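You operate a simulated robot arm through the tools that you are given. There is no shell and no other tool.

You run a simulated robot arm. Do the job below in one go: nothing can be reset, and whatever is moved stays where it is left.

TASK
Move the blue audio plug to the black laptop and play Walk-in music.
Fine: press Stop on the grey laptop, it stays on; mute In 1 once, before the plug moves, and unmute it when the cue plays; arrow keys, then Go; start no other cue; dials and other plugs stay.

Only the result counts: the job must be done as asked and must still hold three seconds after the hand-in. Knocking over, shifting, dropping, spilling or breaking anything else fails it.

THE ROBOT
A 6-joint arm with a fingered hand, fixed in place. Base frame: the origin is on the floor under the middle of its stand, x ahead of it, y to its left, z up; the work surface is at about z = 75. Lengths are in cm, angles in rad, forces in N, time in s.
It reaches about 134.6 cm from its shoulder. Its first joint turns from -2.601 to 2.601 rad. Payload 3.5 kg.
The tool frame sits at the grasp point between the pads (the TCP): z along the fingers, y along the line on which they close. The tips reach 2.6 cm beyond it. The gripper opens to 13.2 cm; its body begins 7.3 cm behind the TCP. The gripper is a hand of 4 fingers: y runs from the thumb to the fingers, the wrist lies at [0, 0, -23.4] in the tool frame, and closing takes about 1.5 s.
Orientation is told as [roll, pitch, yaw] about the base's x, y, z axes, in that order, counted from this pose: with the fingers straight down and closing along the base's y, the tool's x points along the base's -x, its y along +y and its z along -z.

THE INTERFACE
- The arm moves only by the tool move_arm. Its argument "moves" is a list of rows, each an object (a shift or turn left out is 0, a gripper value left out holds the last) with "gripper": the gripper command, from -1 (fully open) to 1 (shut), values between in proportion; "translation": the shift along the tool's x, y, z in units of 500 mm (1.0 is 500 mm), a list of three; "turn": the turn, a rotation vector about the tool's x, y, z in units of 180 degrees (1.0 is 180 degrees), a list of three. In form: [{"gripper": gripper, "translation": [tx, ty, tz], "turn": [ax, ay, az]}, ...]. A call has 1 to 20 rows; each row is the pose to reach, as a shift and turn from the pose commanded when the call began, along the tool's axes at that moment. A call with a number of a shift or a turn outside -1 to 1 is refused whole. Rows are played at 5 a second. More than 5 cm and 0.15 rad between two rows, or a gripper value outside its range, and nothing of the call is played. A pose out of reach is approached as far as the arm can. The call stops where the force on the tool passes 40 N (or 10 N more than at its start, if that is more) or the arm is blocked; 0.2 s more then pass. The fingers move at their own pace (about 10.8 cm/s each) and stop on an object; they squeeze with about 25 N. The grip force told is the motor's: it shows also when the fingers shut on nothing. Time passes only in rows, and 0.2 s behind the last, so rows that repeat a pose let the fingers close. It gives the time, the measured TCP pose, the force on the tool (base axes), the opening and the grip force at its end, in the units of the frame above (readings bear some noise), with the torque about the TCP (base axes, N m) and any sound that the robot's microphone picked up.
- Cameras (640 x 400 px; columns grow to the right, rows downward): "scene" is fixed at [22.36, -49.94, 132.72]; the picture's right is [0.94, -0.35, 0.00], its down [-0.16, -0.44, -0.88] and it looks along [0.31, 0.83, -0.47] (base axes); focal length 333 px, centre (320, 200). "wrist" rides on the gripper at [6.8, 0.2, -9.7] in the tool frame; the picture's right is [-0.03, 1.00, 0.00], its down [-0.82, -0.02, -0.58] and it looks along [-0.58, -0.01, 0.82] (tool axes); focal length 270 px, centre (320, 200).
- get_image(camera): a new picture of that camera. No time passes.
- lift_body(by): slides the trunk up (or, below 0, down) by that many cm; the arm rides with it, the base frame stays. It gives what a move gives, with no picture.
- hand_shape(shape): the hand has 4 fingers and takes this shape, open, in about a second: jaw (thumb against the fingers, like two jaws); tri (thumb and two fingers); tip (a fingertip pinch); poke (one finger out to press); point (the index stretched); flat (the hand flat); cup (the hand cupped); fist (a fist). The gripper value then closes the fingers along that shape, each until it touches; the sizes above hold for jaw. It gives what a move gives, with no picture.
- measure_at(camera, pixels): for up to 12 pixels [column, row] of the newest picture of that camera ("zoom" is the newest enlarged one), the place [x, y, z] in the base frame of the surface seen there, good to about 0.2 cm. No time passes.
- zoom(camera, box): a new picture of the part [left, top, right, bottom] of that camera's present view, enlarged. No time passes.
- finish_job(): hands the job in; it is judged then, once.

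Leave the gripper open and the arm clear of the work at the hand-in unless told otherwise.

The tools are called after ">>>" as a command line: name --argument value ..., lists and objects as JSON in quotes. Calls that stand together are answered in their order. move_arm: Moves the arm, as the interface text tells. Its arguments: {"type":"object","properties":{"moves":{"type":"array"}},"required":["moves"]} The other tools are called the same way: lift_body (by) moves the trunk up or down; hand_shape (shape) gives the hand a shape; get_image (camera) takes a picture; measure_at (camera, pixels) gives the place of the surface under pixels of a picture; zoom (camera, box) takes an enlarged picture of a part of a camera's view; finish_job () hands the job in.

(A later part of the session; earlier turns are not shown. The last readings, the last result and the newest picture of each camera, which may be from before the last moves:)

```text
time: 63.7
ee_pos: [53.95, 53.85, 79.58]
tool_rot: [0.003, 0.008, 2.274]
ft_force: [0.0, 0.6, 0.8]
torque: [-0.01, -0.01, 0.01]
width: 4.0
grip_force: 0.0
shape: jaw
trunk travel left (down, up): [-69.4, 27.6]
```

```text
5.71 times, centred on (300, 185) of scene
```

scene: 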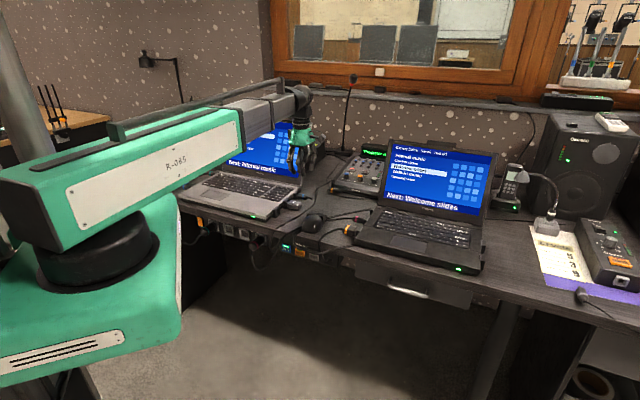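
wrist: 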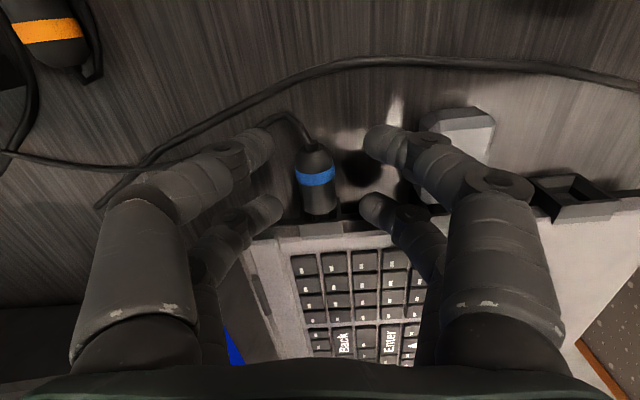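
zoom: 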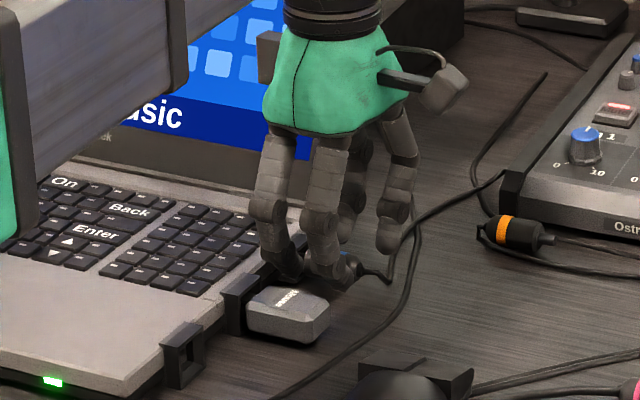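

Good alignment. I lower the last 1.5 cm.

>>> lift_body --by -1.5

>>> get_image --camera "wrist"

>>> zoom --camera "scene" --box '[270, 150, 330, 220]'

```text
time: 64.3
ee_pos: [54.03, 53.92, 77.93]
tool_rot: [0.003, 0.005, 2.274]
ft_force: [0.8, -0.3, 0.3]
torque: [-0.01, -0.02, 0.0]
width: 3.97
grip_force: 0.1
shape: jaw
trunk travel left (down, up): [-67.9, 29.1]
```

```text
taken
```

wrist: 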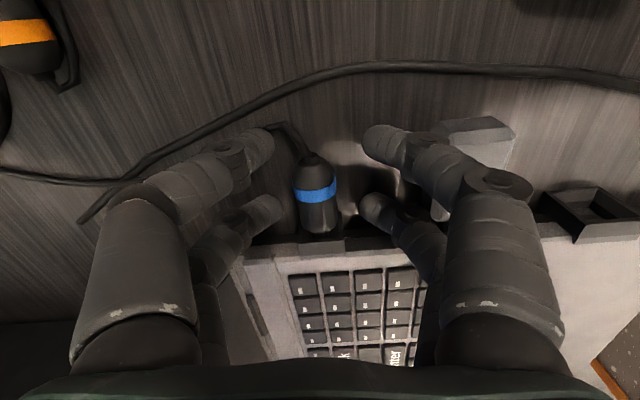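

```text
5.71 times, centred on (300, 185) of scene
```

zoom: 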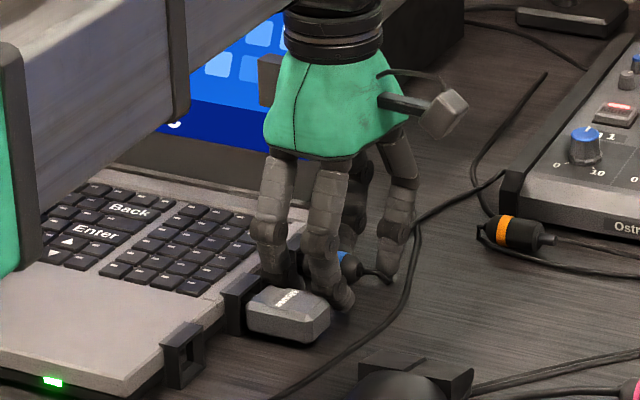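

The inner finger pair is beside the plug body, the outer pair beside the cord. I close the fingers.

>>> move_arm --moves '[{"gripper": 0.6}, {"gripper": 0.65}, {"gripper": 0.7}, {"gripper": 0.8}, {"gripper": 1}, {"gripper": 1}, {"gripper": 1}, {"gripper": 1}, {"gripper": 1}]'

>>> get_image --camera "wrist"

>>> zoom --camera "scene" --box '[270, 150, 330, 220]'

```text
time: 66.3
ee_pos: [53.86, 53.86, 77.99]
tool_rot: [0.0, 0.006, 2.273]
ft_force: [-1.1, -2.7, -4.4]
torque: [-0.09, -0.01, 0.02]
width: 0.01
grip_force: 25.1
shape: jaw
trunk travel left (down, up): [-67.9, 29.1]
```

```text
taken
```

wrist: 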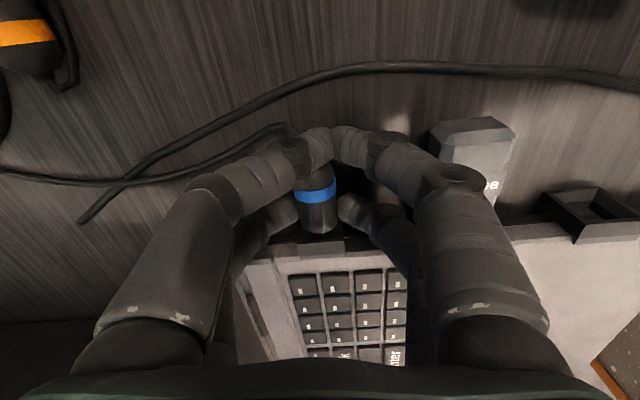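

```text
5.71 times, centred on (300, 185) of scene
```

zoom: 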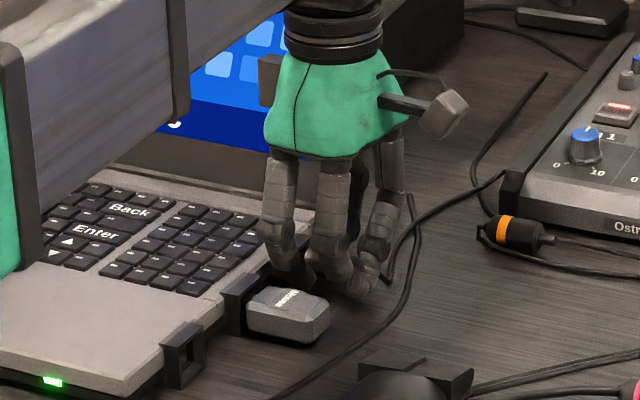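

The inner pair touches the plug and the outer pair has closed behind it around the cord. I pull straight out along the plug axis in small steps (3 cm).

>>> move_arm --moves '[{"gripper": 1, "translation": [0.008, -0.0007, 0]}, {"translation": [0.016, -0.0013, 0]}, {"translation": [0.024, -0.002, 0]}, {"translation": [0.032, -0.0026, 0]}, {"translation": [0.04, -0.0033, 0]}, {"translation": [0.05, -0.0041, 0]}, {"translation": [0.06, -0.005, 0]}, {"translation": [0.06, -0.005, 0]}]'

>>> get_image --camera "wrist"

>>> zoom --camera "scene" --box '[270, 150, 330, 220]'

```text
time: 68.1
ee_pos: [54.9, 52.84, 78.01]
tool_rot: [0.0, 0.013, 2.256]
ft_force: [-0.2, -0.3, 0.3]
torque: [-0.02, -0.02, -0.01]
width: 0.0
grip_force: 25.0
shape: jaw
out of reach, approached as far as the arm can: row 4, 5, 6, 7, 8
trunk travel left (down, up): [-67.9, 29.1]
```

```text
taken
```

wrist: 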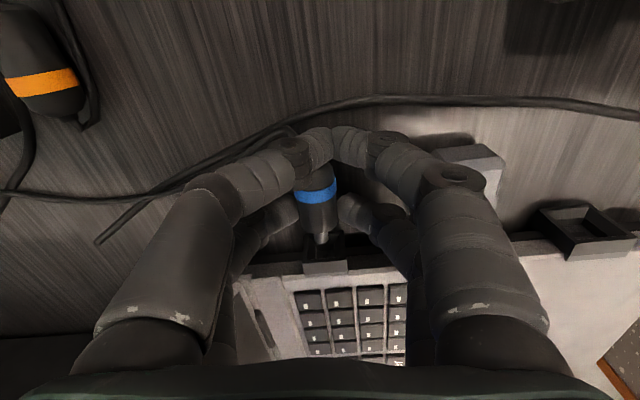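

```text
5.71 times, centred on (300, 185) of scene
```

zoom: 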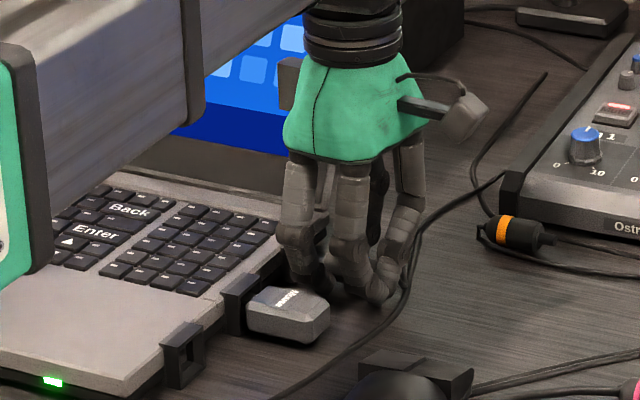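

The plug came out about 1.4 cm, its pin now shows at (320,238); the wrist limit stopped the rest. I continue with a slight clockwise turn of the hand (about 3.5°) as the arm swings.

>>> move_arm --moves '[{"gripper": 1, "translation": [0.008, -0.0008, 0], "turn": [0, 0, 0.004]}, {"translation": [0.016, -0.0016, 0], "turn": [0, 0, 0.008]}, {"translation": [0.024, -0.0024, 0], "turn": [0, 0, 0.013]}, {"translation": [0.032, -0.0032, 0], "turn": [0, 0, 0.017]}, {"translation": [0.042, -0.004, 0], "turn": [0, 0, 0.022]}, {"translation": [0.042, -0.004, 0], "turn": [0, 0, 0.022]}]'

>>> get_image --camera "wrist"

>>> zoom --camera "scene" --box '[270, 150, 330, 220]'

```text
time: 69.5
ee_pos: [56.53, 51.26, 77.92]
tool_rot: [0.003, 0.009, 2.205]
ft_force: [0.0, -0.7, -0.1]
torque: [0.02, 0.03, 0.0]
width: 0.01
grip_force: 25.0
shape: jaw
trunk travel left (down, up): [-67.9, 29.1]
```

```text
taken
```

wrist: 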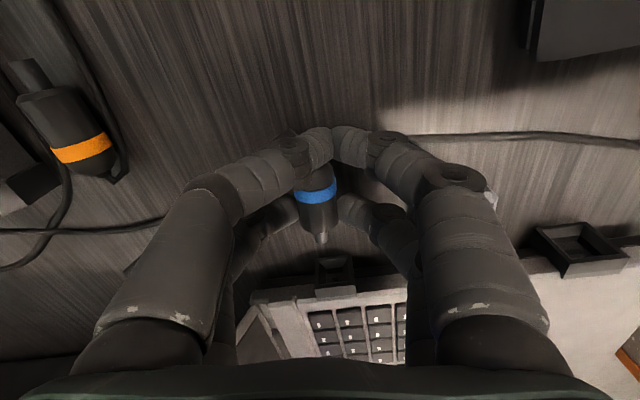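

```text
5.71 times, centred on (300, 185) of scene
```

zoom: 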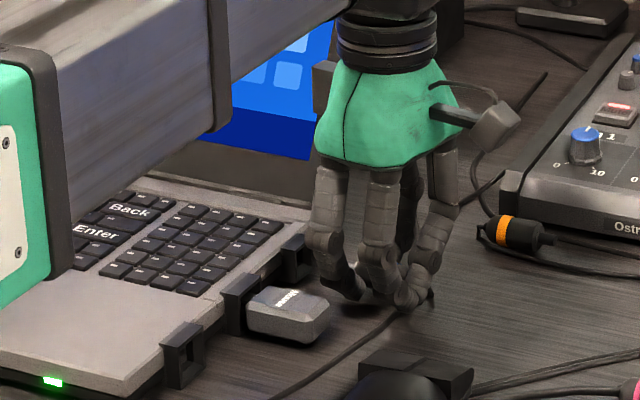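

The plug is out and held. I raise 8 cm and check the plug and cord.

>>> lift_body --by 8

>>> get_image --camera "wrist"

>>> zoom --camera "scene" --box '[260, 110, 400, 230]'

```text
time: 70.7
ee_pos: [56.52, 51.33, 86.01]
tool_rot: [0.001, 0.007, 2.205]
ft_force: [0.6, -0.1, -0.3]
torque: [-0.02, 0.0, -0.04]
width: 0.0
grip_force: 25.2
shape: jaw
trunk travel left (down, up): [-75.9, 21.1]
```

```text
taken
```

wrist: 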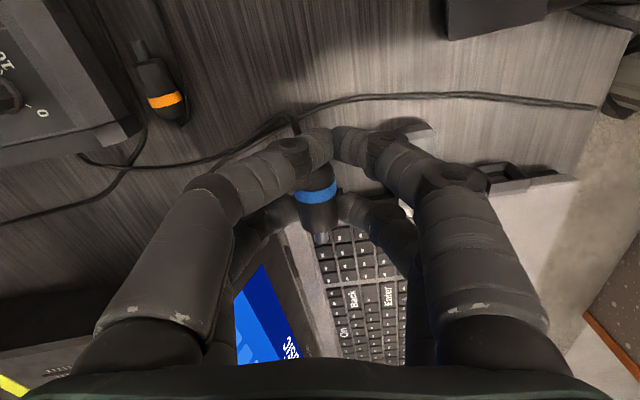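

```text
3.33 times, centred on (330, 170) of scene
```

zoom: 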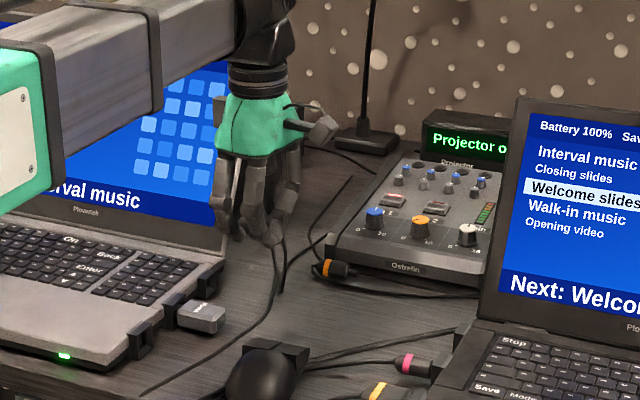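

The plug is held well. I start turning clockwise (first 50°) in place, then will translate toward the black laptop's left side.

>>> move_arm --moves '[{"gripper": 1, "turn": [0, 0, 0.04]}, {"turn": [0, 0, 0.08]}, {"turn": [0, 0, 0.12]}, {"turn": [0, 0, 0.16]}, {"turn": [0, 0, 0.2]}, {"turn": [0, 0, 0.24]}, {"turn": [0, 0, 0.28]}, {"turn": [0, 0, 0.28]}]'

>>> get_image --camera "wrist"

>>> zoom --camera "scene" --box '[260, 110, 400, 230]'

```text
time: 72.5
ee_pos: [56.57, 51.22, 85.95]
tool_rot: [-0.005, 0.004, 1.323]
ft_force: [-0.1, -0.4, -0.4]
torque: [-0.03, -0.02, 0.0]
width: 0.0
grip_force: 25.5
shape: jaw
trunk travel left (down, up): [-75.9, 21.1]
```

```text
taken
```

wrist: 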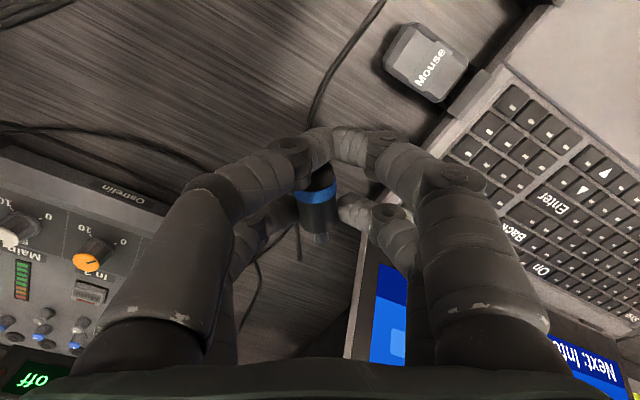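

```text
3.33 times, centred on (330, 170) of scene
```

zoom: 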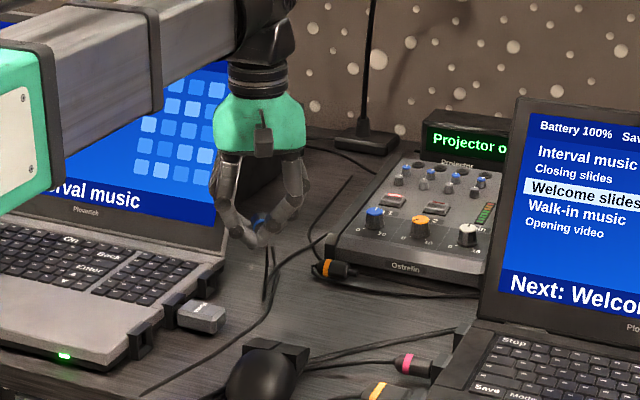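

The plug stays put in the grip and the cord hangs freely. I translate toward (66.5, 41.5) and continue turning.

>>> move_arm --moves '[{"gripper": 1, "translation": [0.028, -0.048, 0], "turn": [0, 0, 0.03]}, {"translation": [0.056, -0.097, 0], "turn": [0, 0, 0.06]}, {"translation": [0.085, -0.145, 0], "turn": [0, 0, 0.09]}, {"translation": [0.113, -0.194, 0], "turn": [0, 0, 0.12]}, {"translation": [0.141, -0.242, 0], "turn": [0, 0, 0.15]}, {"translation": [0.141, -0.242, 0], "turn": [0, 0, 0.19]}, {"translation": [0.141, -0.242, 0], "turn": [0, 0, 0.23]}, {"translation": [0.141, -0.242, 0], "turn": [0, 0, 0.27]}, {"translation": [0.141, -0.242, 0], "turn": [0, 0, 0.31]}, {"translation": [0.141, -0.242, 0], "turn": [0, 0, 0.35]}, {"translation": [0.141, -0.242, 0], "turn": [0, 0, 0.35]}]'

>>> get_image --camera "wrist"

>>> zoom --camera "scene" --box '[260, 110, 400, 230]'

```text
time: 74.9
ee_pos: [66.51, 41.53, 85.99]
tool_rot: [-0.009, -0.002, 0.223]
ft_force: [0.4, -0.2, -0.1]
torque: [0.01, 0.01, 0.02]
width: 0.0
grip_force: 24.9
shape: jaw
trunk travel left (down, up): [-75.9, 21.1]
```

```text
taken
```

wrist: 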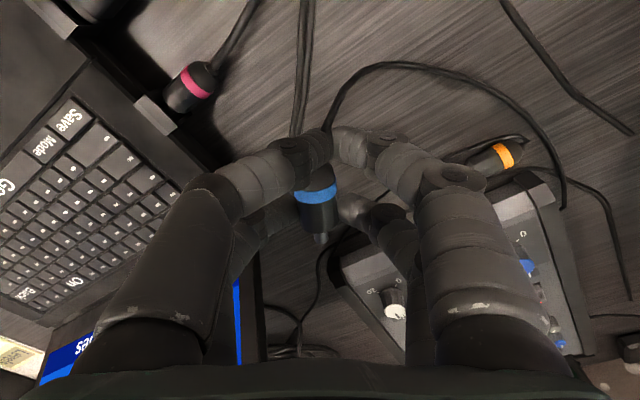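

```text
3.33 times, centred on (330, 170) of scene
```

zoom: 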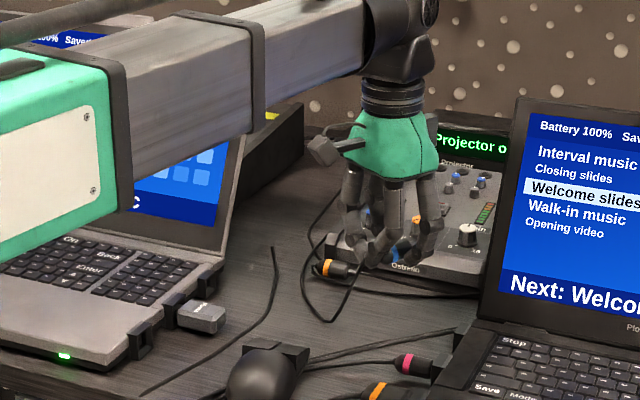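

The cord swings around nicely and the orange plug is still in place. I continue the turn toward yaw -0.885.

>>> move_arm --moves '[{"gripper": 1, "turn": [0, 0, 0.04]}, {"turn": [0, 0, 0.08]}, {"turn": [0, 0, 0.12]}, {"turn": [0, 0, 0.16]}, {"turn": [0, 0, 0.2]}, {"turn": [0, 0, 0.24]}, {"turn": [0, 0, 0.28]}, {"turn": [0, 0, 0.32]}, {"turn": [0, 0, 0.353]}, {"turn": [0, 0, 0.353]}]'

>>> get_image --camera "wrist"

>>> get_image --camera "scene"

>>> zoom --camera "scene" --box '[300, 130, 400, 230]'

```text
time: 77.1
ee_pos: [66.6, 41.57, 86.1]
tool_rot: [-0.002, -0.007, -0.885]
ft_force: [0.0, -0.7, -0.7]
torque: [-0.01, 0.01, -0.01]
width: 0.03
grip_force: 25.0
shape: jaw
trunk travel left (down, up): [-75.9, 21.1]
```

```text
taken
```

wrist: 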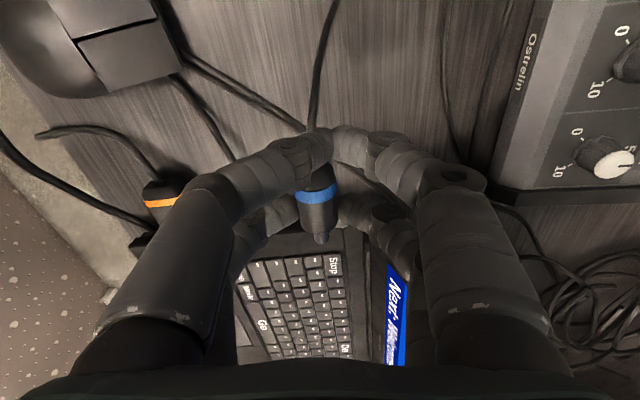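

```text
taken
```

scene: 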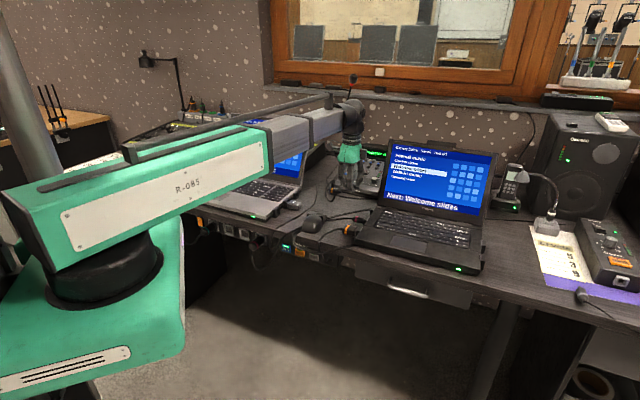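

```text
4.00 times, centred on (350, 180) of scene
```

zoom: 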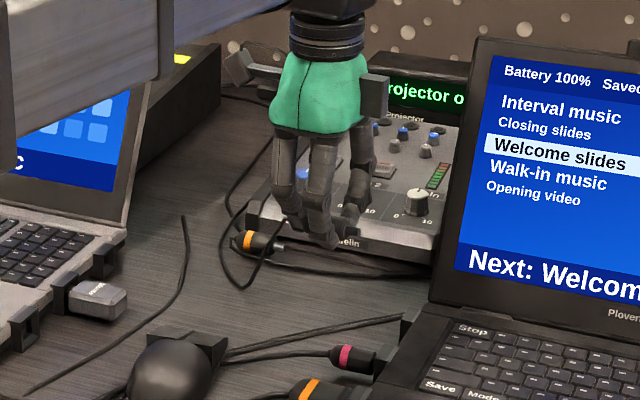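

Yaw is -0.885, the orange plug hasn't moved. I zoom into the wrist view around the pin to see the port relative to the plug.

>>> zoom --camera "wrist" --box '[250, 150, 400, 260]'

>>> measure_at --camera "zoom" --pixels '[[290, 150], [262, 155], [318, 145], [300, 200], [270, 205], [325, 195], [305, 255], [306, 285], [306, 300], [310, 320], [350, 330], [290, 130]]'

```text
3.64 times, centred on (325, 205) of wrist
```

zoom: 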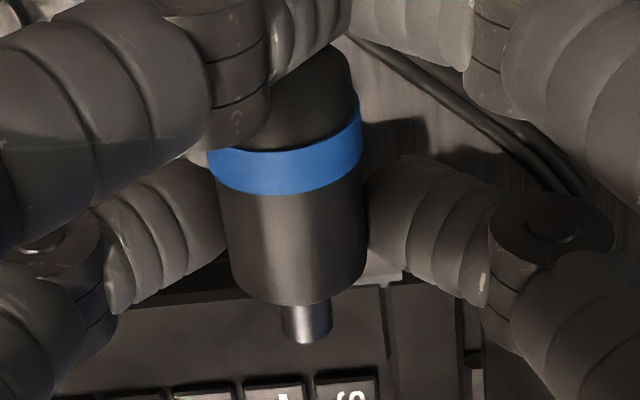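

```text
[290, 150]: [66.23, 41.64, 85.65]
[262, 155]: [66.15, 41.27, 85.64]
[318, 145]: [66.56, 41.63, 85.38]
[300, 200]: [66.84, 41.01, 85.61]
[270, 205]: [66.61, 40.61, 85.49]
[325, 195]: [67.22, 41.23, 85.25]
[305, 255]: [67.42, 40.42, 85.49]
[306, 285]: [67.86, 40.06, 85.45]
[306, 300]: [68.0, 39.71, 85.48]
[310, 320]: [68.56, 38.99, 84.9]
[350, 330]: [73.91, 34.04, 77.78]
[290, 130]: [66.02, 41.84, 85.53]
```

The plug is level, axis about 0.2 cm off the TCP. Now I measure the two cords on the desk near the port and the port again for alignment.

>>> measure_at --camera "zoom" --pixels '[[375, 40], [420, 70], [470, 110], [510, 140], [550, 175], [580, 195], [380, 265], [350, 275], [385, 285], [200, 290], [240, 290], [405, 275]]'

>>> measure_at --camera "wrist" --pixels '[[190, 65], [230, 90], [270, 115], [300, 132], [200, 85], [240, 115], [215, 120], [230, 150], [330, 40], [312, 100], [445, 100], [470, 150]]'

```text
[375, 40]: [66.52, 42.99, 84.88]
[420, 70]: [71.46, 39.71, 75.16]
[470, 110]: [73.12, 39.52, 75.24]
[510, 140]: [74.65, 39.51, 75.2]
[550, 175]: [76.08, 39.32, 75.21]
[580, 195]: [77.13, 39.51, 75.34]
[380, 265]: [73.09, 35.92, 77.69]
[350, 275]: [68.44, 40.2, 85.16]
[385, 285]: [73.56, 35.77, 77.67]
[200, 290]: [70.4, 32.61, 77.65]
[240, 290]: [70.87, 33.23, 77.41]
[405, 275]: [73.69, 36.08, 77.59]
```

```text
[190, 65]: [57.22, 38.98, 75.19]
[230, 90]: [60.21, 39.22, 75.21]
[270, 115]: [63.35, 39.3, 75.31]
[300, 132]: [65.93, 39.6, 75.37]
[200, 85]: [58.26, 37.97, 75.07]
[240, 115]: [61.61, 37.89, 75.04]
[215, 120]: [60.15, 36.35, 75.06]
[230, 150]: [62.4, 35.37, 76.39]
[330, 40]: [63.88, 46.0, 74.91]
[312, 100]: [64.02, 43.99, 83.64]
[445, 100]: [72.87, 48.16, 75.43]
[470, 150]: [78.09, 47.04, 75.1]
```

The cords lie flat at y≈39.5 with tops at z≈75.3, so the fingertips will just pass above them. I measure the plug's silhouette and the pin for lateral alignment.

>>> measure_at --camera "zoom" --pixels '[[232, 230], [360, 230], [236, 260], [362, 255], [240, 285], [360, 280], [287, 318], [328, 315], [307, 335], [308, 325], [220, 185], [355, 165]]'

```text
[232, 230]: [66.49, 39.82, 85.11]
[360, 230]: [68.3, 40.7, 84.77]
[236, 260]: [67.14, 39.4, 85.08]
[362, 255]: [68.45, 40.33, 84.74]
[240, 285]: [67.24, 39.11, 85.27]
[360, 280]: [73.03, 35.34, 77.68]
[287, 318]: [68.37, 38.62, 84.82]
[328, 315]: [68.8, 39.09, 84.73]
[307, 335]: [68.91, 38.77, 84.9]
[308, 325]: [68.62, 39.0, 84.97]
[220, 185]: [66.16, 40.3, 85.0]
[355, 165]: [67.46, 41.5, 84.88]
```

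Plug axis needs about +0.43 cm sideways; pin tip is 4.5 cm from the port. I shift sideways and forward to leave about 1.7 cm, then lower most of the way.

>>> move_arm --moves '[{"gripper": 1, "translation": [-0.027, 0.0066, 0]}, {"translation": [-0.0544, 0.0133, 0]}, {"translation": [-0.0544, 0.0133, 0]}]'

>>> lift_body --by -6.5

>>> get_image --camera "wrist"

>>> zoom --camera "wrist" --box '[250, 150, 400, 260]'

>>> zoom --camera "scene" --box '[330, 170, 400, 230]'

```text
time: 77.9
ee_pos: [68.9, 39.96, 85.98]
tool_rot: [-0.002, -0.008, -0.883]
ft_force: [-0.5, -0.4, -0.6]
torque: [-0.03, 0.0, -0.01]
width: 0.0
grip_force: 25.3
shape: jaw
trunk travel left (down, up): [-75.9, 21.1]
```

```text
time: 79.0
ee_pos: [68.82, 39.85, 79.47]
tool_rot: [-0.001, -0.006, -0.883]
ft_force: [-0.5, 0.2, 0.1]
torque: [0.01, 0.01, 0.0]
width: 0.01
grip_force: 24.6
shape: jaw
trunk travel left (down, up): [-69.4, 27.6]
```

```text
taken
```

wrist: 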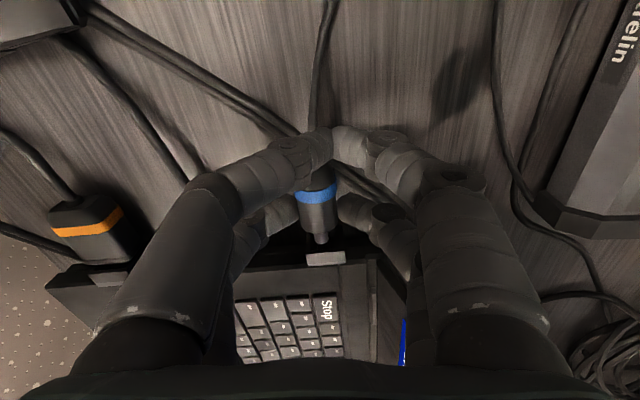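

```text
3.64 times, centred on (325, 205) of wrist
```

zoom: 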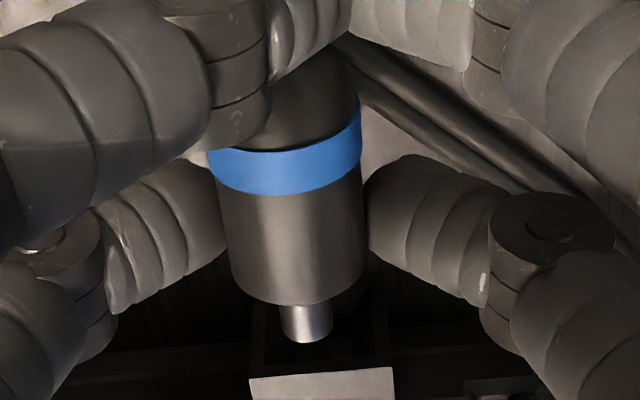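

```text
6.67 times, centred on (365, 200) of scene
```

zoom: 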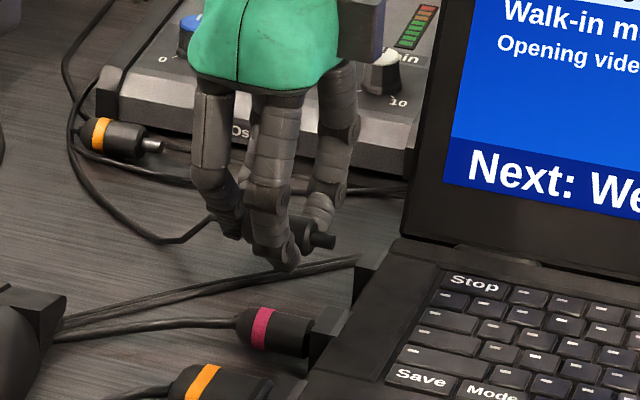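

I now see the port block (top edge about (250,378)–(393,370) in the zoom) just ahead of the pin. I measure both for the residual offset.

>>> zoom --camera "wrist" --box '[270, 180, 390, 270]'

>>> measure_at --camera "zoom" --pixels '[[162, 325], [325, 315], [168, 355], [335, 345], [245, 322], [213, 268], [236, 265], [258, 262], [150, 190], [312, 180], [230, 200], [236, 245]]'

```text
4.44 times, centred on (330, 225) of wrist
```

zoom: 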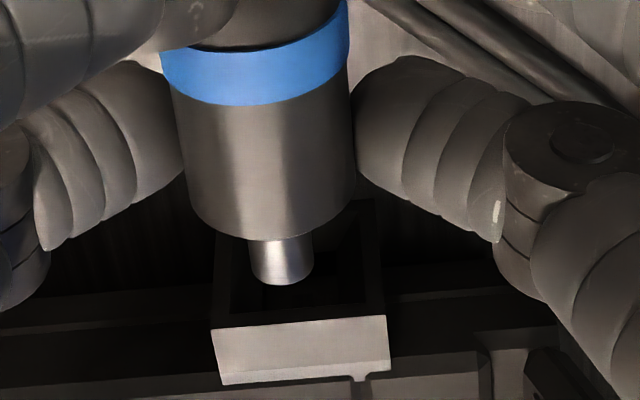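

```text
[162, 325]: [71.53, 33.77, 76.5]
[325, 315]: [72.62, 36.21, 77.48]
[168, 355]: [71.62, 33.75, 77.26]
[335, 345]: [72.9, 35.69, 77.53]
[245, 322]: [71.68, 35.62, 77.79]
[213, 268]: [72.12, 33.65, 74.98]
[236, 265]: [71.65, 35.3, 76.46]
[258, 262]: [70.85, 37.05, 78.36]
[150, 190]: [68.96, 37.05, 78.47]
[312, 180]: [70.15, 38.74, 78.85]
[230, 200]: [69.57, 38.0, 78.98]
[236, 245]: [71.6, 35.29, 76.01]
```

Angular alignment is excellent; the sideways residual is about 0.11 cm. I correct it and lower to insertion height (TCP 78.0).

>>> move_arm --moves '[{"gripper": 1, "translation": [0, 0.0024, 0]}, {"translation": [0, 0.0024, 0]}]'

>>> lift_body --by -1.45

>>> zoom --camera "wrist" --box '[270, 180, 390, 270]'

>>> zoom --camera "scene" --box '[345, 185, 395, 225]'

```text
time: 79.5
ee_pos: [68.84, 39.99, 79.43]
tool_rot: [-0.002, -0.006, -0.883]
ft_force: [0.6, -0.6, -0.5]
torque: [0.0, -0.01, 0.0]
width: 0.0
grip_force: 25.6
shape: jaw
trunk travel left (down, up): [-69.4, 27.6]
```

```text
time: 80.2
ee_pos: [68.92, 39.92, 78.12]
tool_rot: [0.0, -0.007, -0.883]
ft_force: [-0.4, 0.2, -0.1]
torque: [-0.03, 0.0, -0.02]
width: 0.02
grip_force: 24.5
shape: jaw
trunk travel left (down, up): [-67.9, 29.1]
```

```text
4.44 times, centred on (330, 225) of wrist
```

zoom: 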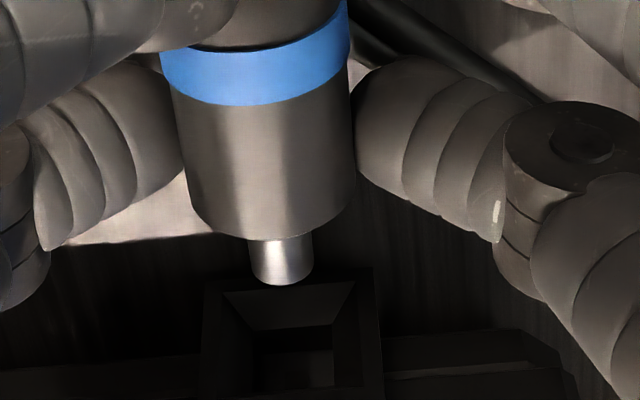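

```text
10.00 times, centred on (370, 205) of scene
```

zoom: 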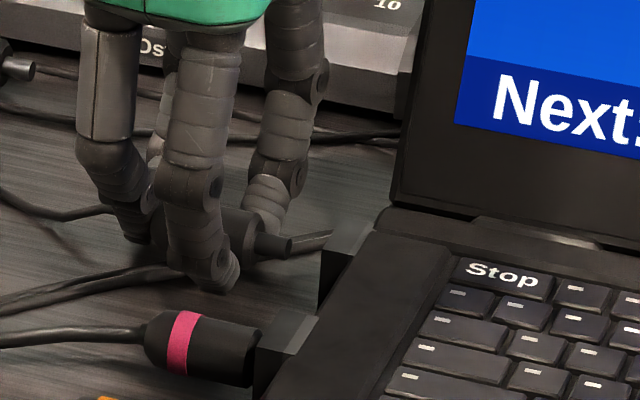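

The pin points at the funnel's centre within about 0.06 cm. I push in slowly along the port axis (2.2 cm first).

>>> move_arm --moves '[{"gripper": 1, "translation": [-0.006, 0.0015, 0]}, {"translation": [-0.012, 0.002, 0]}, {"translation": [-0.018, 0.0025, 0]}, {"translation": [-0.024, 0.003, 0]}, {"translation": [-0.029, 0.0035, 0]}, {"translation": [-0.034, 0.0039, 0]}, {"translation": [-0.039, 0.0044, 0]}, {"translation": [-0.044, 0.0048, 0]}, {"translation": [-0.044, 0.0048, 0]}]'

>>> zoom --camera "wrist" --box '[250, 150, 410, 290]'

>>> zoom --camera "scene" --box '[345, 185, 395, 225]'

```text
time: 82.2
ee_pos: [70.49, 38.46, 78.02]
tool_rot: [-0.001, -0.005, -0.884]
ft_force: [-4.0, 3.3, -0.7]
torque: [0.07, 0.05, 0.01]
width: 0.0
grip_force: 24.9
shape: jaw
trunk travel left (down, up): [-67.9, 29.1]
```

```text
2.86 times, centred on (330, 220) of wrist
```

zoom: 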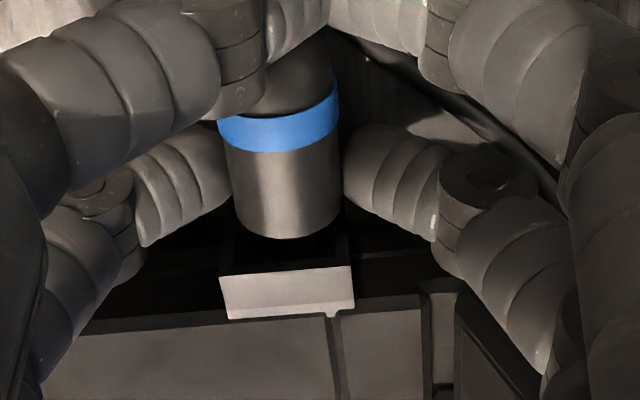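

```text
10.00 times, centred on (370, 205) of scene
```

zoom: 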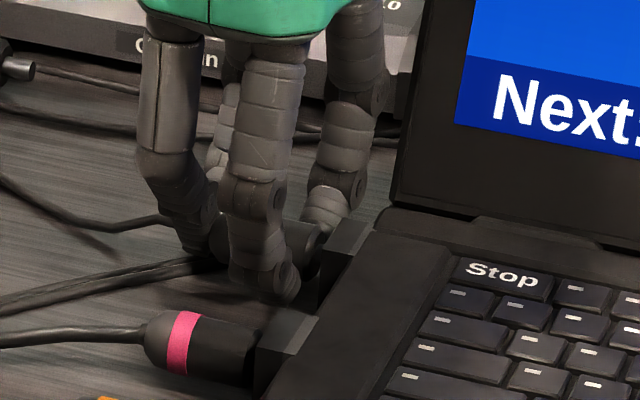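

The pin is entering with about 5 N. I push on a further 0.6 cm in small steps.

>>> move_arm --moves '[{"gripper": 1, "translation": [-0.003, 0.0003, 0]}, {"translation": [-0.006, 0.0005, 0]}, {"translation": [-0.009, 0.0008, 0]}, {"translation": [-0.012, 0.001, 0]}, {"translation": [-0.012, 0.001, 0]}]'

>>> zoom --camera "wrist" --box '[250, 150, 410, 290]'

>>> zoom --camera "scene" --box '[345, 150, 395, 225]'

```text
time: 83.4
ee_pos: [70.81, 38.12, 78.02]
tool_rot: [-0.002, -0.006, -0.883]
ft_force: [-7.6, 12.7, -1.1]
torque: [0.23, 0.17, 0.0]
width: 0.01
grip_force: 24.5
shape: jaw
trunk travel left (down, up): [-67.9, 29.1]
```

```text
2.86 times, centred on (330, 220) of wrist
```

zoom: 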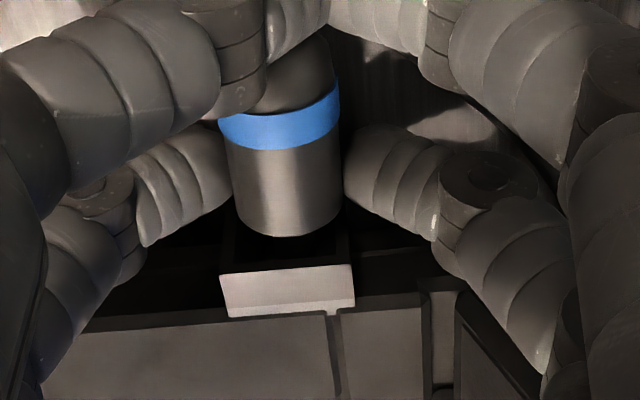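

```text
5.33 times, centred on (370, 188) of scene
```

zoom: 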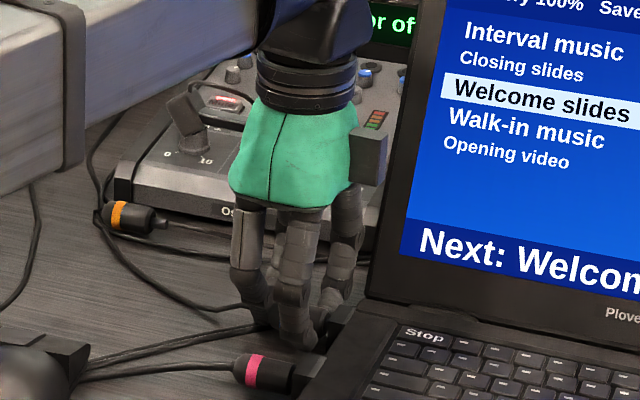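

The force rose to 15 N and the gap between plug and block matches that on the grey laptop before (about 0.45 cm), so it looks seated. I look at the black screen's status line and compare.

>>> zoom --camera "scene" --box '[380, 135, 500, 225]'

>>> zoom --camera "scene" --box '[200, 100, 320, 220]'

```text
4.44 times, centred on (440, 180) of scene
```

zoom: 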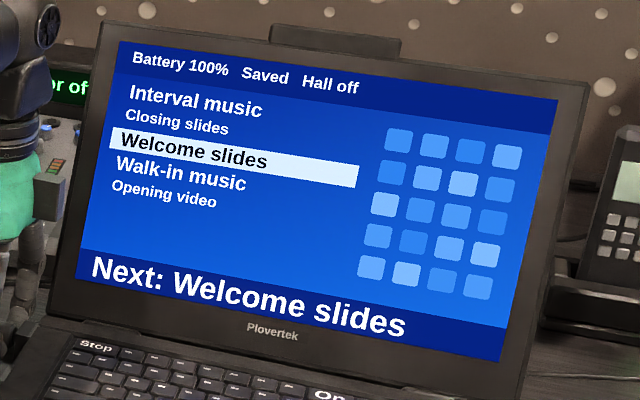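

```text
3.33 times, centred on (260, 160) of scene
```

zoom: 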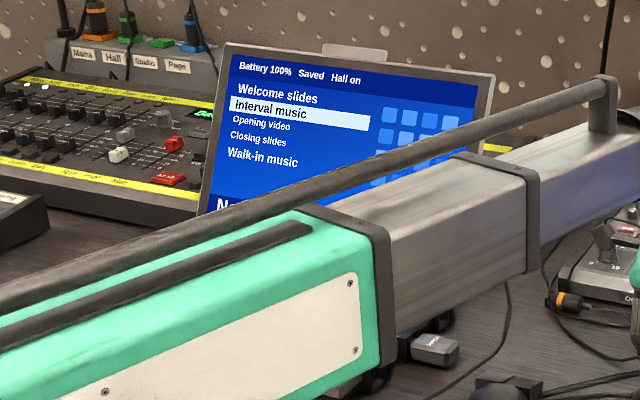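

I verify that the black laptop has not shifted by taking the same zoom as before.

>>> zoom --camera "scene" --box '[375, 185, 485, 255]'

>>> measure_at --camera "zoom" --pixels '[[218, 280], [476, 320], [474, 340], [82, 157], [497, 303], [621, 330]]'

```text
5.71 times, centred on (430, 220) of scene
```

zoom: 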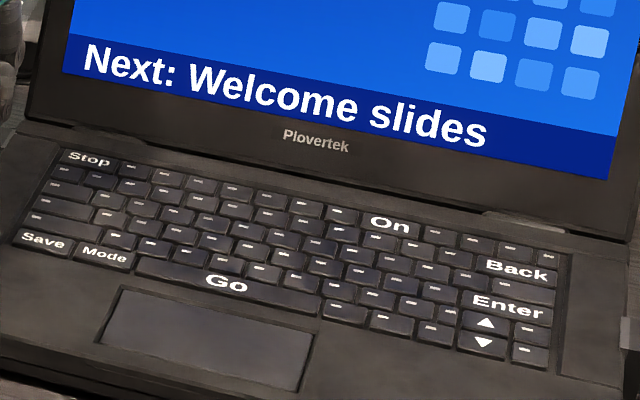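

```text
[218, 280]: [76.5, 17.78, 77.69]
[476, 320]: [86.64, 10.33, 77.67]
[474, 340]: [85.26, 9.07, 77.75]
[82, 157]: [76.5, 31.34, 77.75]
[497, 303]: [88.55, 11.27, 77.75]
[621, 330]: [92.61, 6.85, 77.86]
```

The picture shows the laptop's features about 8 zoom-pixels to the right of before — the last push slid it slightly. I measure the same features to quantify it.

>>> measure_at --camera "zoom" --pixels '[[90, 160], [226, 285], [486, 323], [484, 343], [507, 307], [516, 272], [390, 226], [188, 276], [278, 295], [534, 333], [440, 337], [630, 335]]'

```text
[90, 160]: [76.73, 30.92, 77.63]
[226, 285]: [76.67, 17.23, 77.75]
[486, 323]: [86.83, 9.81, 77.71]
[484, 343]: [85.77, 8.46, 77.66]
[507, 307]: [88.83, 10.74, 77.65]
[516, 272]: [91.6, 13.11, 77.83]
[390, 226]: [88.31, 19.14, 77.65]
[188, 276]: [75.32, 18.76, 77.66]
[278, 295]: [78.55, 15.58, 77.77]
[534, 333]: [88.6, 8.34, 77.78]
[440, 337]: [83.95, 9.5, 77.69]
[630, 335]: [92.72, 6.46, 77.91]
```

The laptop slid about 0.45 cm during the last push (at 15 N), while the plug was already seated at 5 N. I take the pressure off by backing the command 0.15 cm and read the force.

>>> move_arm --moves '[{"gripper": 1, "translation": [0.0015, -0.0001, 0]}, {"translation": [0.003, -0.0003, 0]}, {"translation": [0.003, -0.0003, 0]}]'

>>> zoom --camera "wrist" --box '[250, 150, 410, 290]'

```text
time: 84.2
ee_pos: [70.74, 38.06, 78.05]
tool_rot: [-0.002, -0.009, -0.884]
ft_force: [-1.6, 7.2, -0.2]
torque: [0.09, 0.03, 0.05]
width: 0.02
grip_force: 24.6
shape: jaw
trunk travel left (down, up): [-67.9, 29.1]
```

```text
2.86 times, centred on (330, 220) of wrist
```

zoom: 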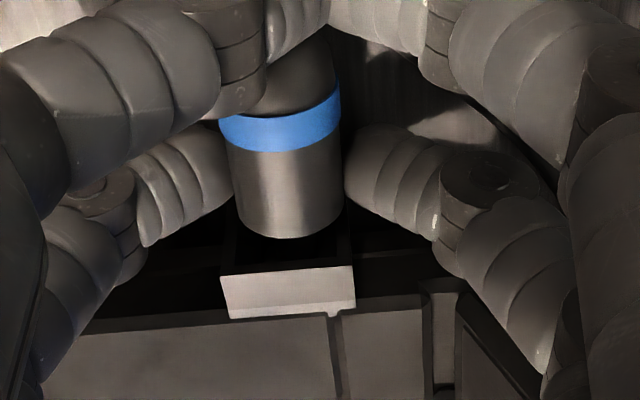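

Residual force is about 7 N. I back off a bit more to read whether the plug holds firmly in the socket (gentle tug).

>>> move_arm --moves '[{"gripper": 1, "translation": [0.0015, -0.0003, 0]}, {"translation": [0.003, -0.0008, 0]}, {"translation": [0.003, -0.0008, 0]}]'

>>> zoom --camera "wrist" --box '[250, 150, 410, 290]'

```text
time: 85.0
ee_pos: [70.68, 38.17, 78.06]
tool_rot: [-0.003, -0.008, -0.882]
ft_force: [5.4, -0.2, 1.4]
torque: [0.02, -0.1, 0.05]
width: 0.02
grip_force: 25.0
shape: jaw
trunk travel left (down, up): [-67.9, 29.1]
```

```text
2.86 times, centred on (330, 220) of wrist
```

zoom: 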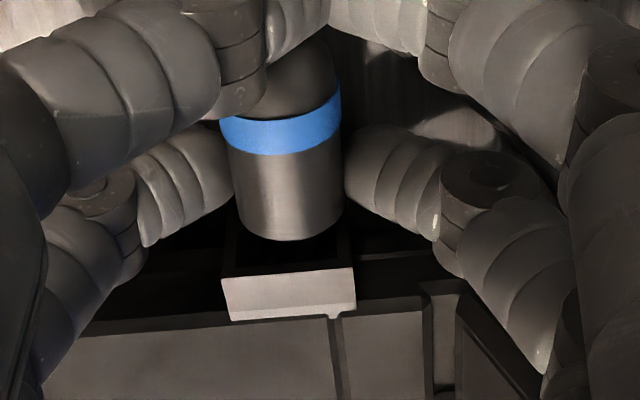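

The socket holds the plug (about 4 N tug). I try pulling gently 0.3 cm more, to bring the laptop back the little it slid.

>>> move_arm --moves '[{"gripper": 1, "translation": [0.002, -0.0002, 0]}, {"translation": [0.004, -0.0003, 0]}, {"translation": [0.006, -0.0005, 0]}, {"translation": [0.006, -0.0005, 0]}]'

>>> zoom --camera "wrist" --box '[250, 150, 410, 290]'

>>> zoom --camera "scene" --box '[375, 185, 485, 255]'

```text
time: 86.0
ee_pos: [70.46, 38.43, 78.0]
tool_rot: [-0.003, -0.007, -0.883]
ft_force: [0.1, 0.2, -0.5]
torque: [0.02, 0.01, -0.01]
width: 0.0
grip_force: 25.6
shape: jaw
trunk travel left (down, up): [-67.9, 29.1]
```

```text
2.86 times, centred on (330, 220) of wrist
```

zoom: 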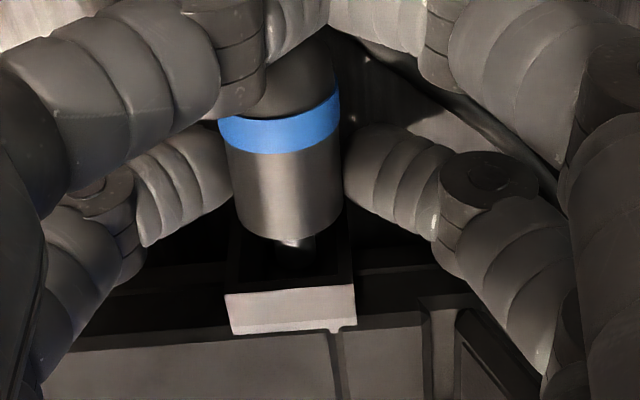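

```text
5.71 times, centred on (430, 220) of scene
```

zoom: 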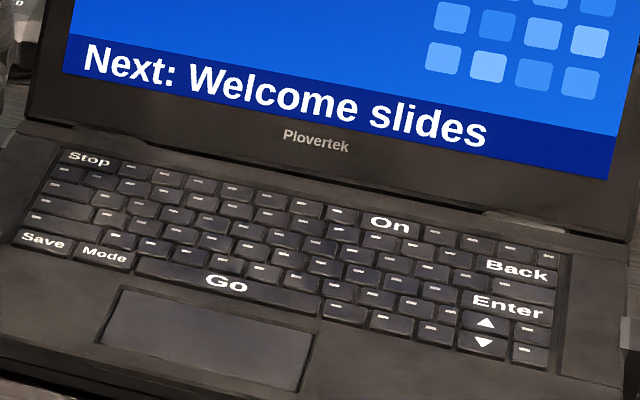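

That tug unseated the plug slightly (pin visible again), and the laptop stayed where it was. I push it back in gently by 0.33 cm, keeping the force low.

>>> move_arm --moves '[{"gripper": 1, "translation": [-0.002, 0.0002, 0]}, {"translation": [-0.004, 0.0004, 0]}, {"translation": [-0.0065, 0.0006, 0]}, {"translation": [-0.0065, 0.0006, 0]}]'

>>> zoom --camera "wrist" --box '[250, 150, 410, 290]'

```text
time: 87.0
ee_pos: [70.67, 38.11, 78.11]
tool_rot: [-0.002, -0.006, -0.881]
ft_force: [0.6, 0.2, -0.8]
torque: [0.0, 0.02, 0.0]
width: 0.0
grip_force: 24.9
shape: jaw
trunk travel left (down, up): [-67.9, 29.1]
```

```text
2.86 times, centred on (330, 220) of wrist
```

zoom: 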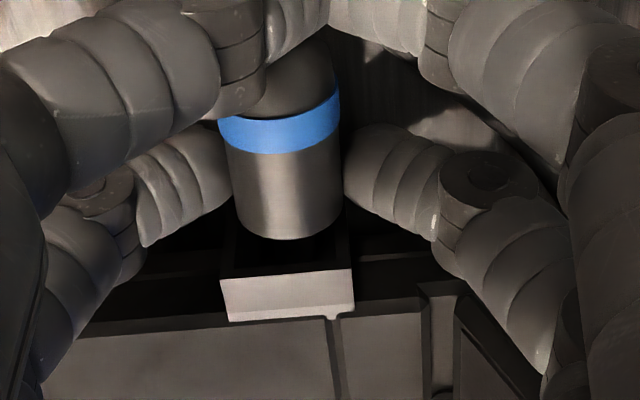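

Almost at the seated gap, with no force. I push 0.15 cm more.

>>> move_arm --moves '[{"gripper": 1, "translation": [-0.0015, 0.0001, 0]}, {"translation": [-0.003, 0.0003, 0]}, {"translation": [-0.003, 0.0003, 0]}]'

>>> zoom --camera "wrist" --box '[250, 150, 410, 290]'

>>> zoom --camera "scene" --box '[375, 185, 485, 255]'

```text
time: 87.8
ee_pos: [70.71, 38.17, 78.07]
tool_rot: [-0.002, -0.006, -0.883]
ft_force: [-3.3, 3.8, -0.9]
torque: [0.07, -0.01, 0.01]
width: 0.0
grip_force: 25.3
shape: jaw
trunk travel left (down, up): [-67.9, 29.1]
```

```text
2.86 times, centred on (330, 220) of wrist
```

zoom: 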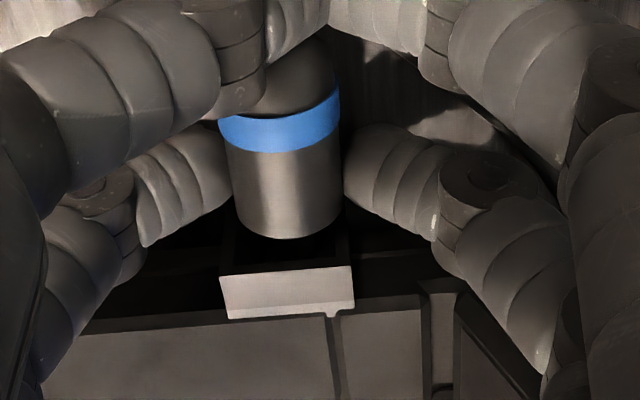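

```text
5.71 times, centred on (430, 220) of scene
```

zoom: 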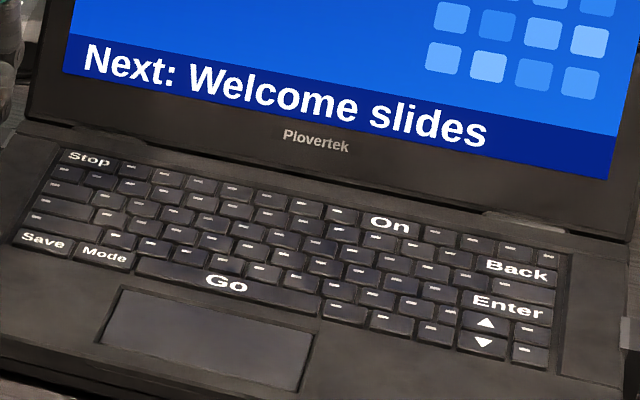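

Force 5 N and gap as when seated. I press a touch more (0.08 cm, should stay under 10 N) to be sure, then will release.

>>> move_arm --moves '[{"gripper": 1, "translation": [-0.0016, 0.0001, 0]}, {"translation": [-0.0016, 0.0001, 0]}]'

>>> zoom --camera "scene" --box '[375, 185, 485, 255]'

```text
time: 88.4
ee_pos: [70.71, 38.16, 78.0]
tool_rot: [0.0, -0.006, -0.884]
ft_force: [-7.5, 11.0, -0.9]
torque: [0.21, 0.14, 0.01]
width: 0.0
grip_force: 24.6
shape: jaw
trunk travel left (down, up): [-67.9, 29.1]
```

```text
5.71 times, centred on (430, 220) of scene
```

zoom: 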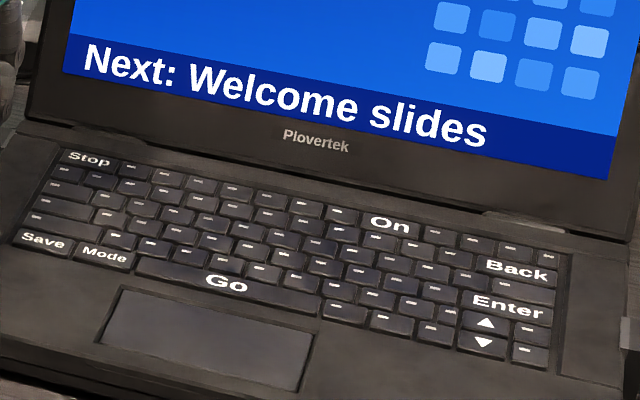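

13 N with no further travel: hard stop, so it is seated. I back off 0.2 cm of command to relax, then open the fingers slightly.

>>> move_arm --moves '[{"gripper": 1, "translation": [0.002, -0.0003, 0]}, {"translation": [0.0038, -0.0006, 0]}, {"translation": [0.0038, -0.0006, 0]}]'

```text
time: 89.2
ee_pos: [70.72, 38.13, 78.07]
tool_rot: [-0.001, -0.009, -0.883]
ft_force: [0.2, 3.6, 0.4]
torque: [0.12, -0.03, 0.0]
width: 0.0
grip_force: 24.6
shape: jaw
trunk travel left (down, up): [-67.9, 29.1]
```

Nearly no force. I open the fingers to about 3.6 cm.

>>> move_arm --moves '[{"gripper": 0.8}, {"gripper": 0.7}, {"gripper": 0.6}, {"gripper": 0.5}, {"gripper": 0.45}, {"gripper": 0.45}, {"gripper": 0.45}]'

>>> get_image --camera "wrist"

>>> zoom --camera "wrist" --box '[250, 150, 410, 290]'

>>> zoom --camera "scene" --box '[320, 150, 400, 240]'

```text
time: 90.8
ee_pos: [70.68, 38.09, 78.02]
tool_rot: [-0.002, -0.006, -0.883]
ft_force: [-0.4, 0.1, 0.0]
torque: [-0.01, -0.01, -0.01]
width: 3.59
grip_force: 0.0
shape: jaw
trunk travel left (down, up): [-67.9, 29.1]
```

```text
taken
```

wrist: 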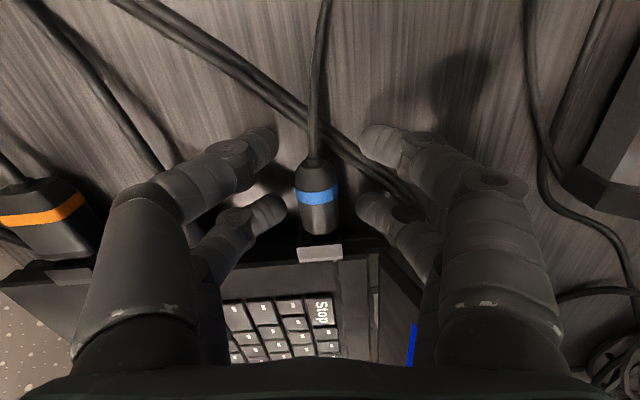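

```text
2.86 times, centred on (330, 220) of wrist
```

zoom: 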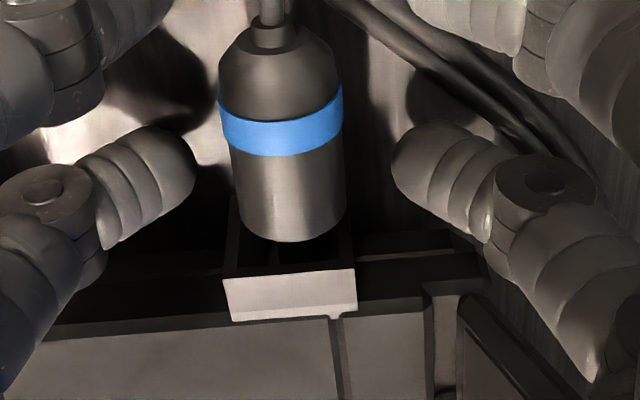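

```text
4.44 times, centred on (360, 195) of scene
```

zoom: 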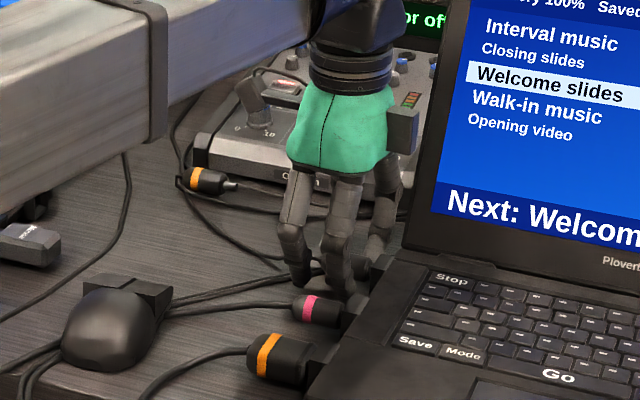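

The plug stays in the socket, cord leading straight back. I raise the hand and check.

>>> lift_body --by 6

>>> get_image --camera "wrist"

>>> zoom --camera "scene" --box '[320, 150, 400, 240]'

```text
time: 91.8
ee_pos: [70.7, 38.09, 83.9]
tool_rot: [-0.002, -0.009, -0.883]
ft_force: [-0.3, 0.4, -0.1]
torque: [-0.04, -0.01, 0.0]
width: 3.58
grip_force: 0.0
shape: jaw
trunk travel left (down, up): [-73.9, 23.1]
```

```text
taken
```

wrist: 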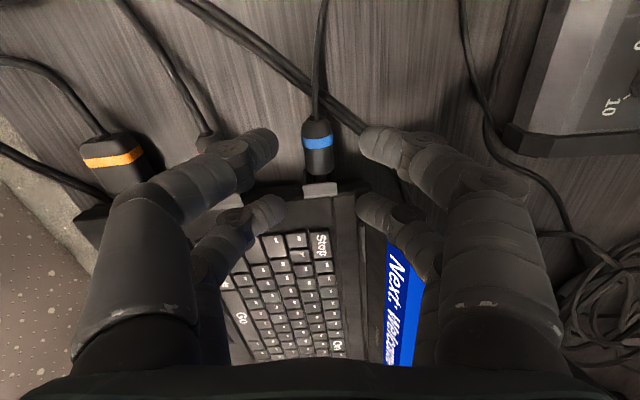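

```text
4.44 times, centred on (360, 195) of scene
```

zoom: 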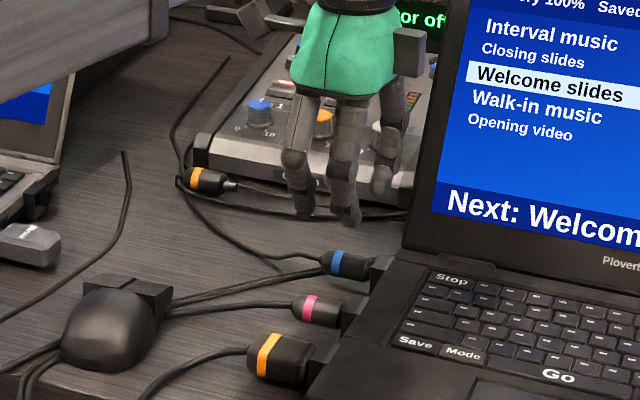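

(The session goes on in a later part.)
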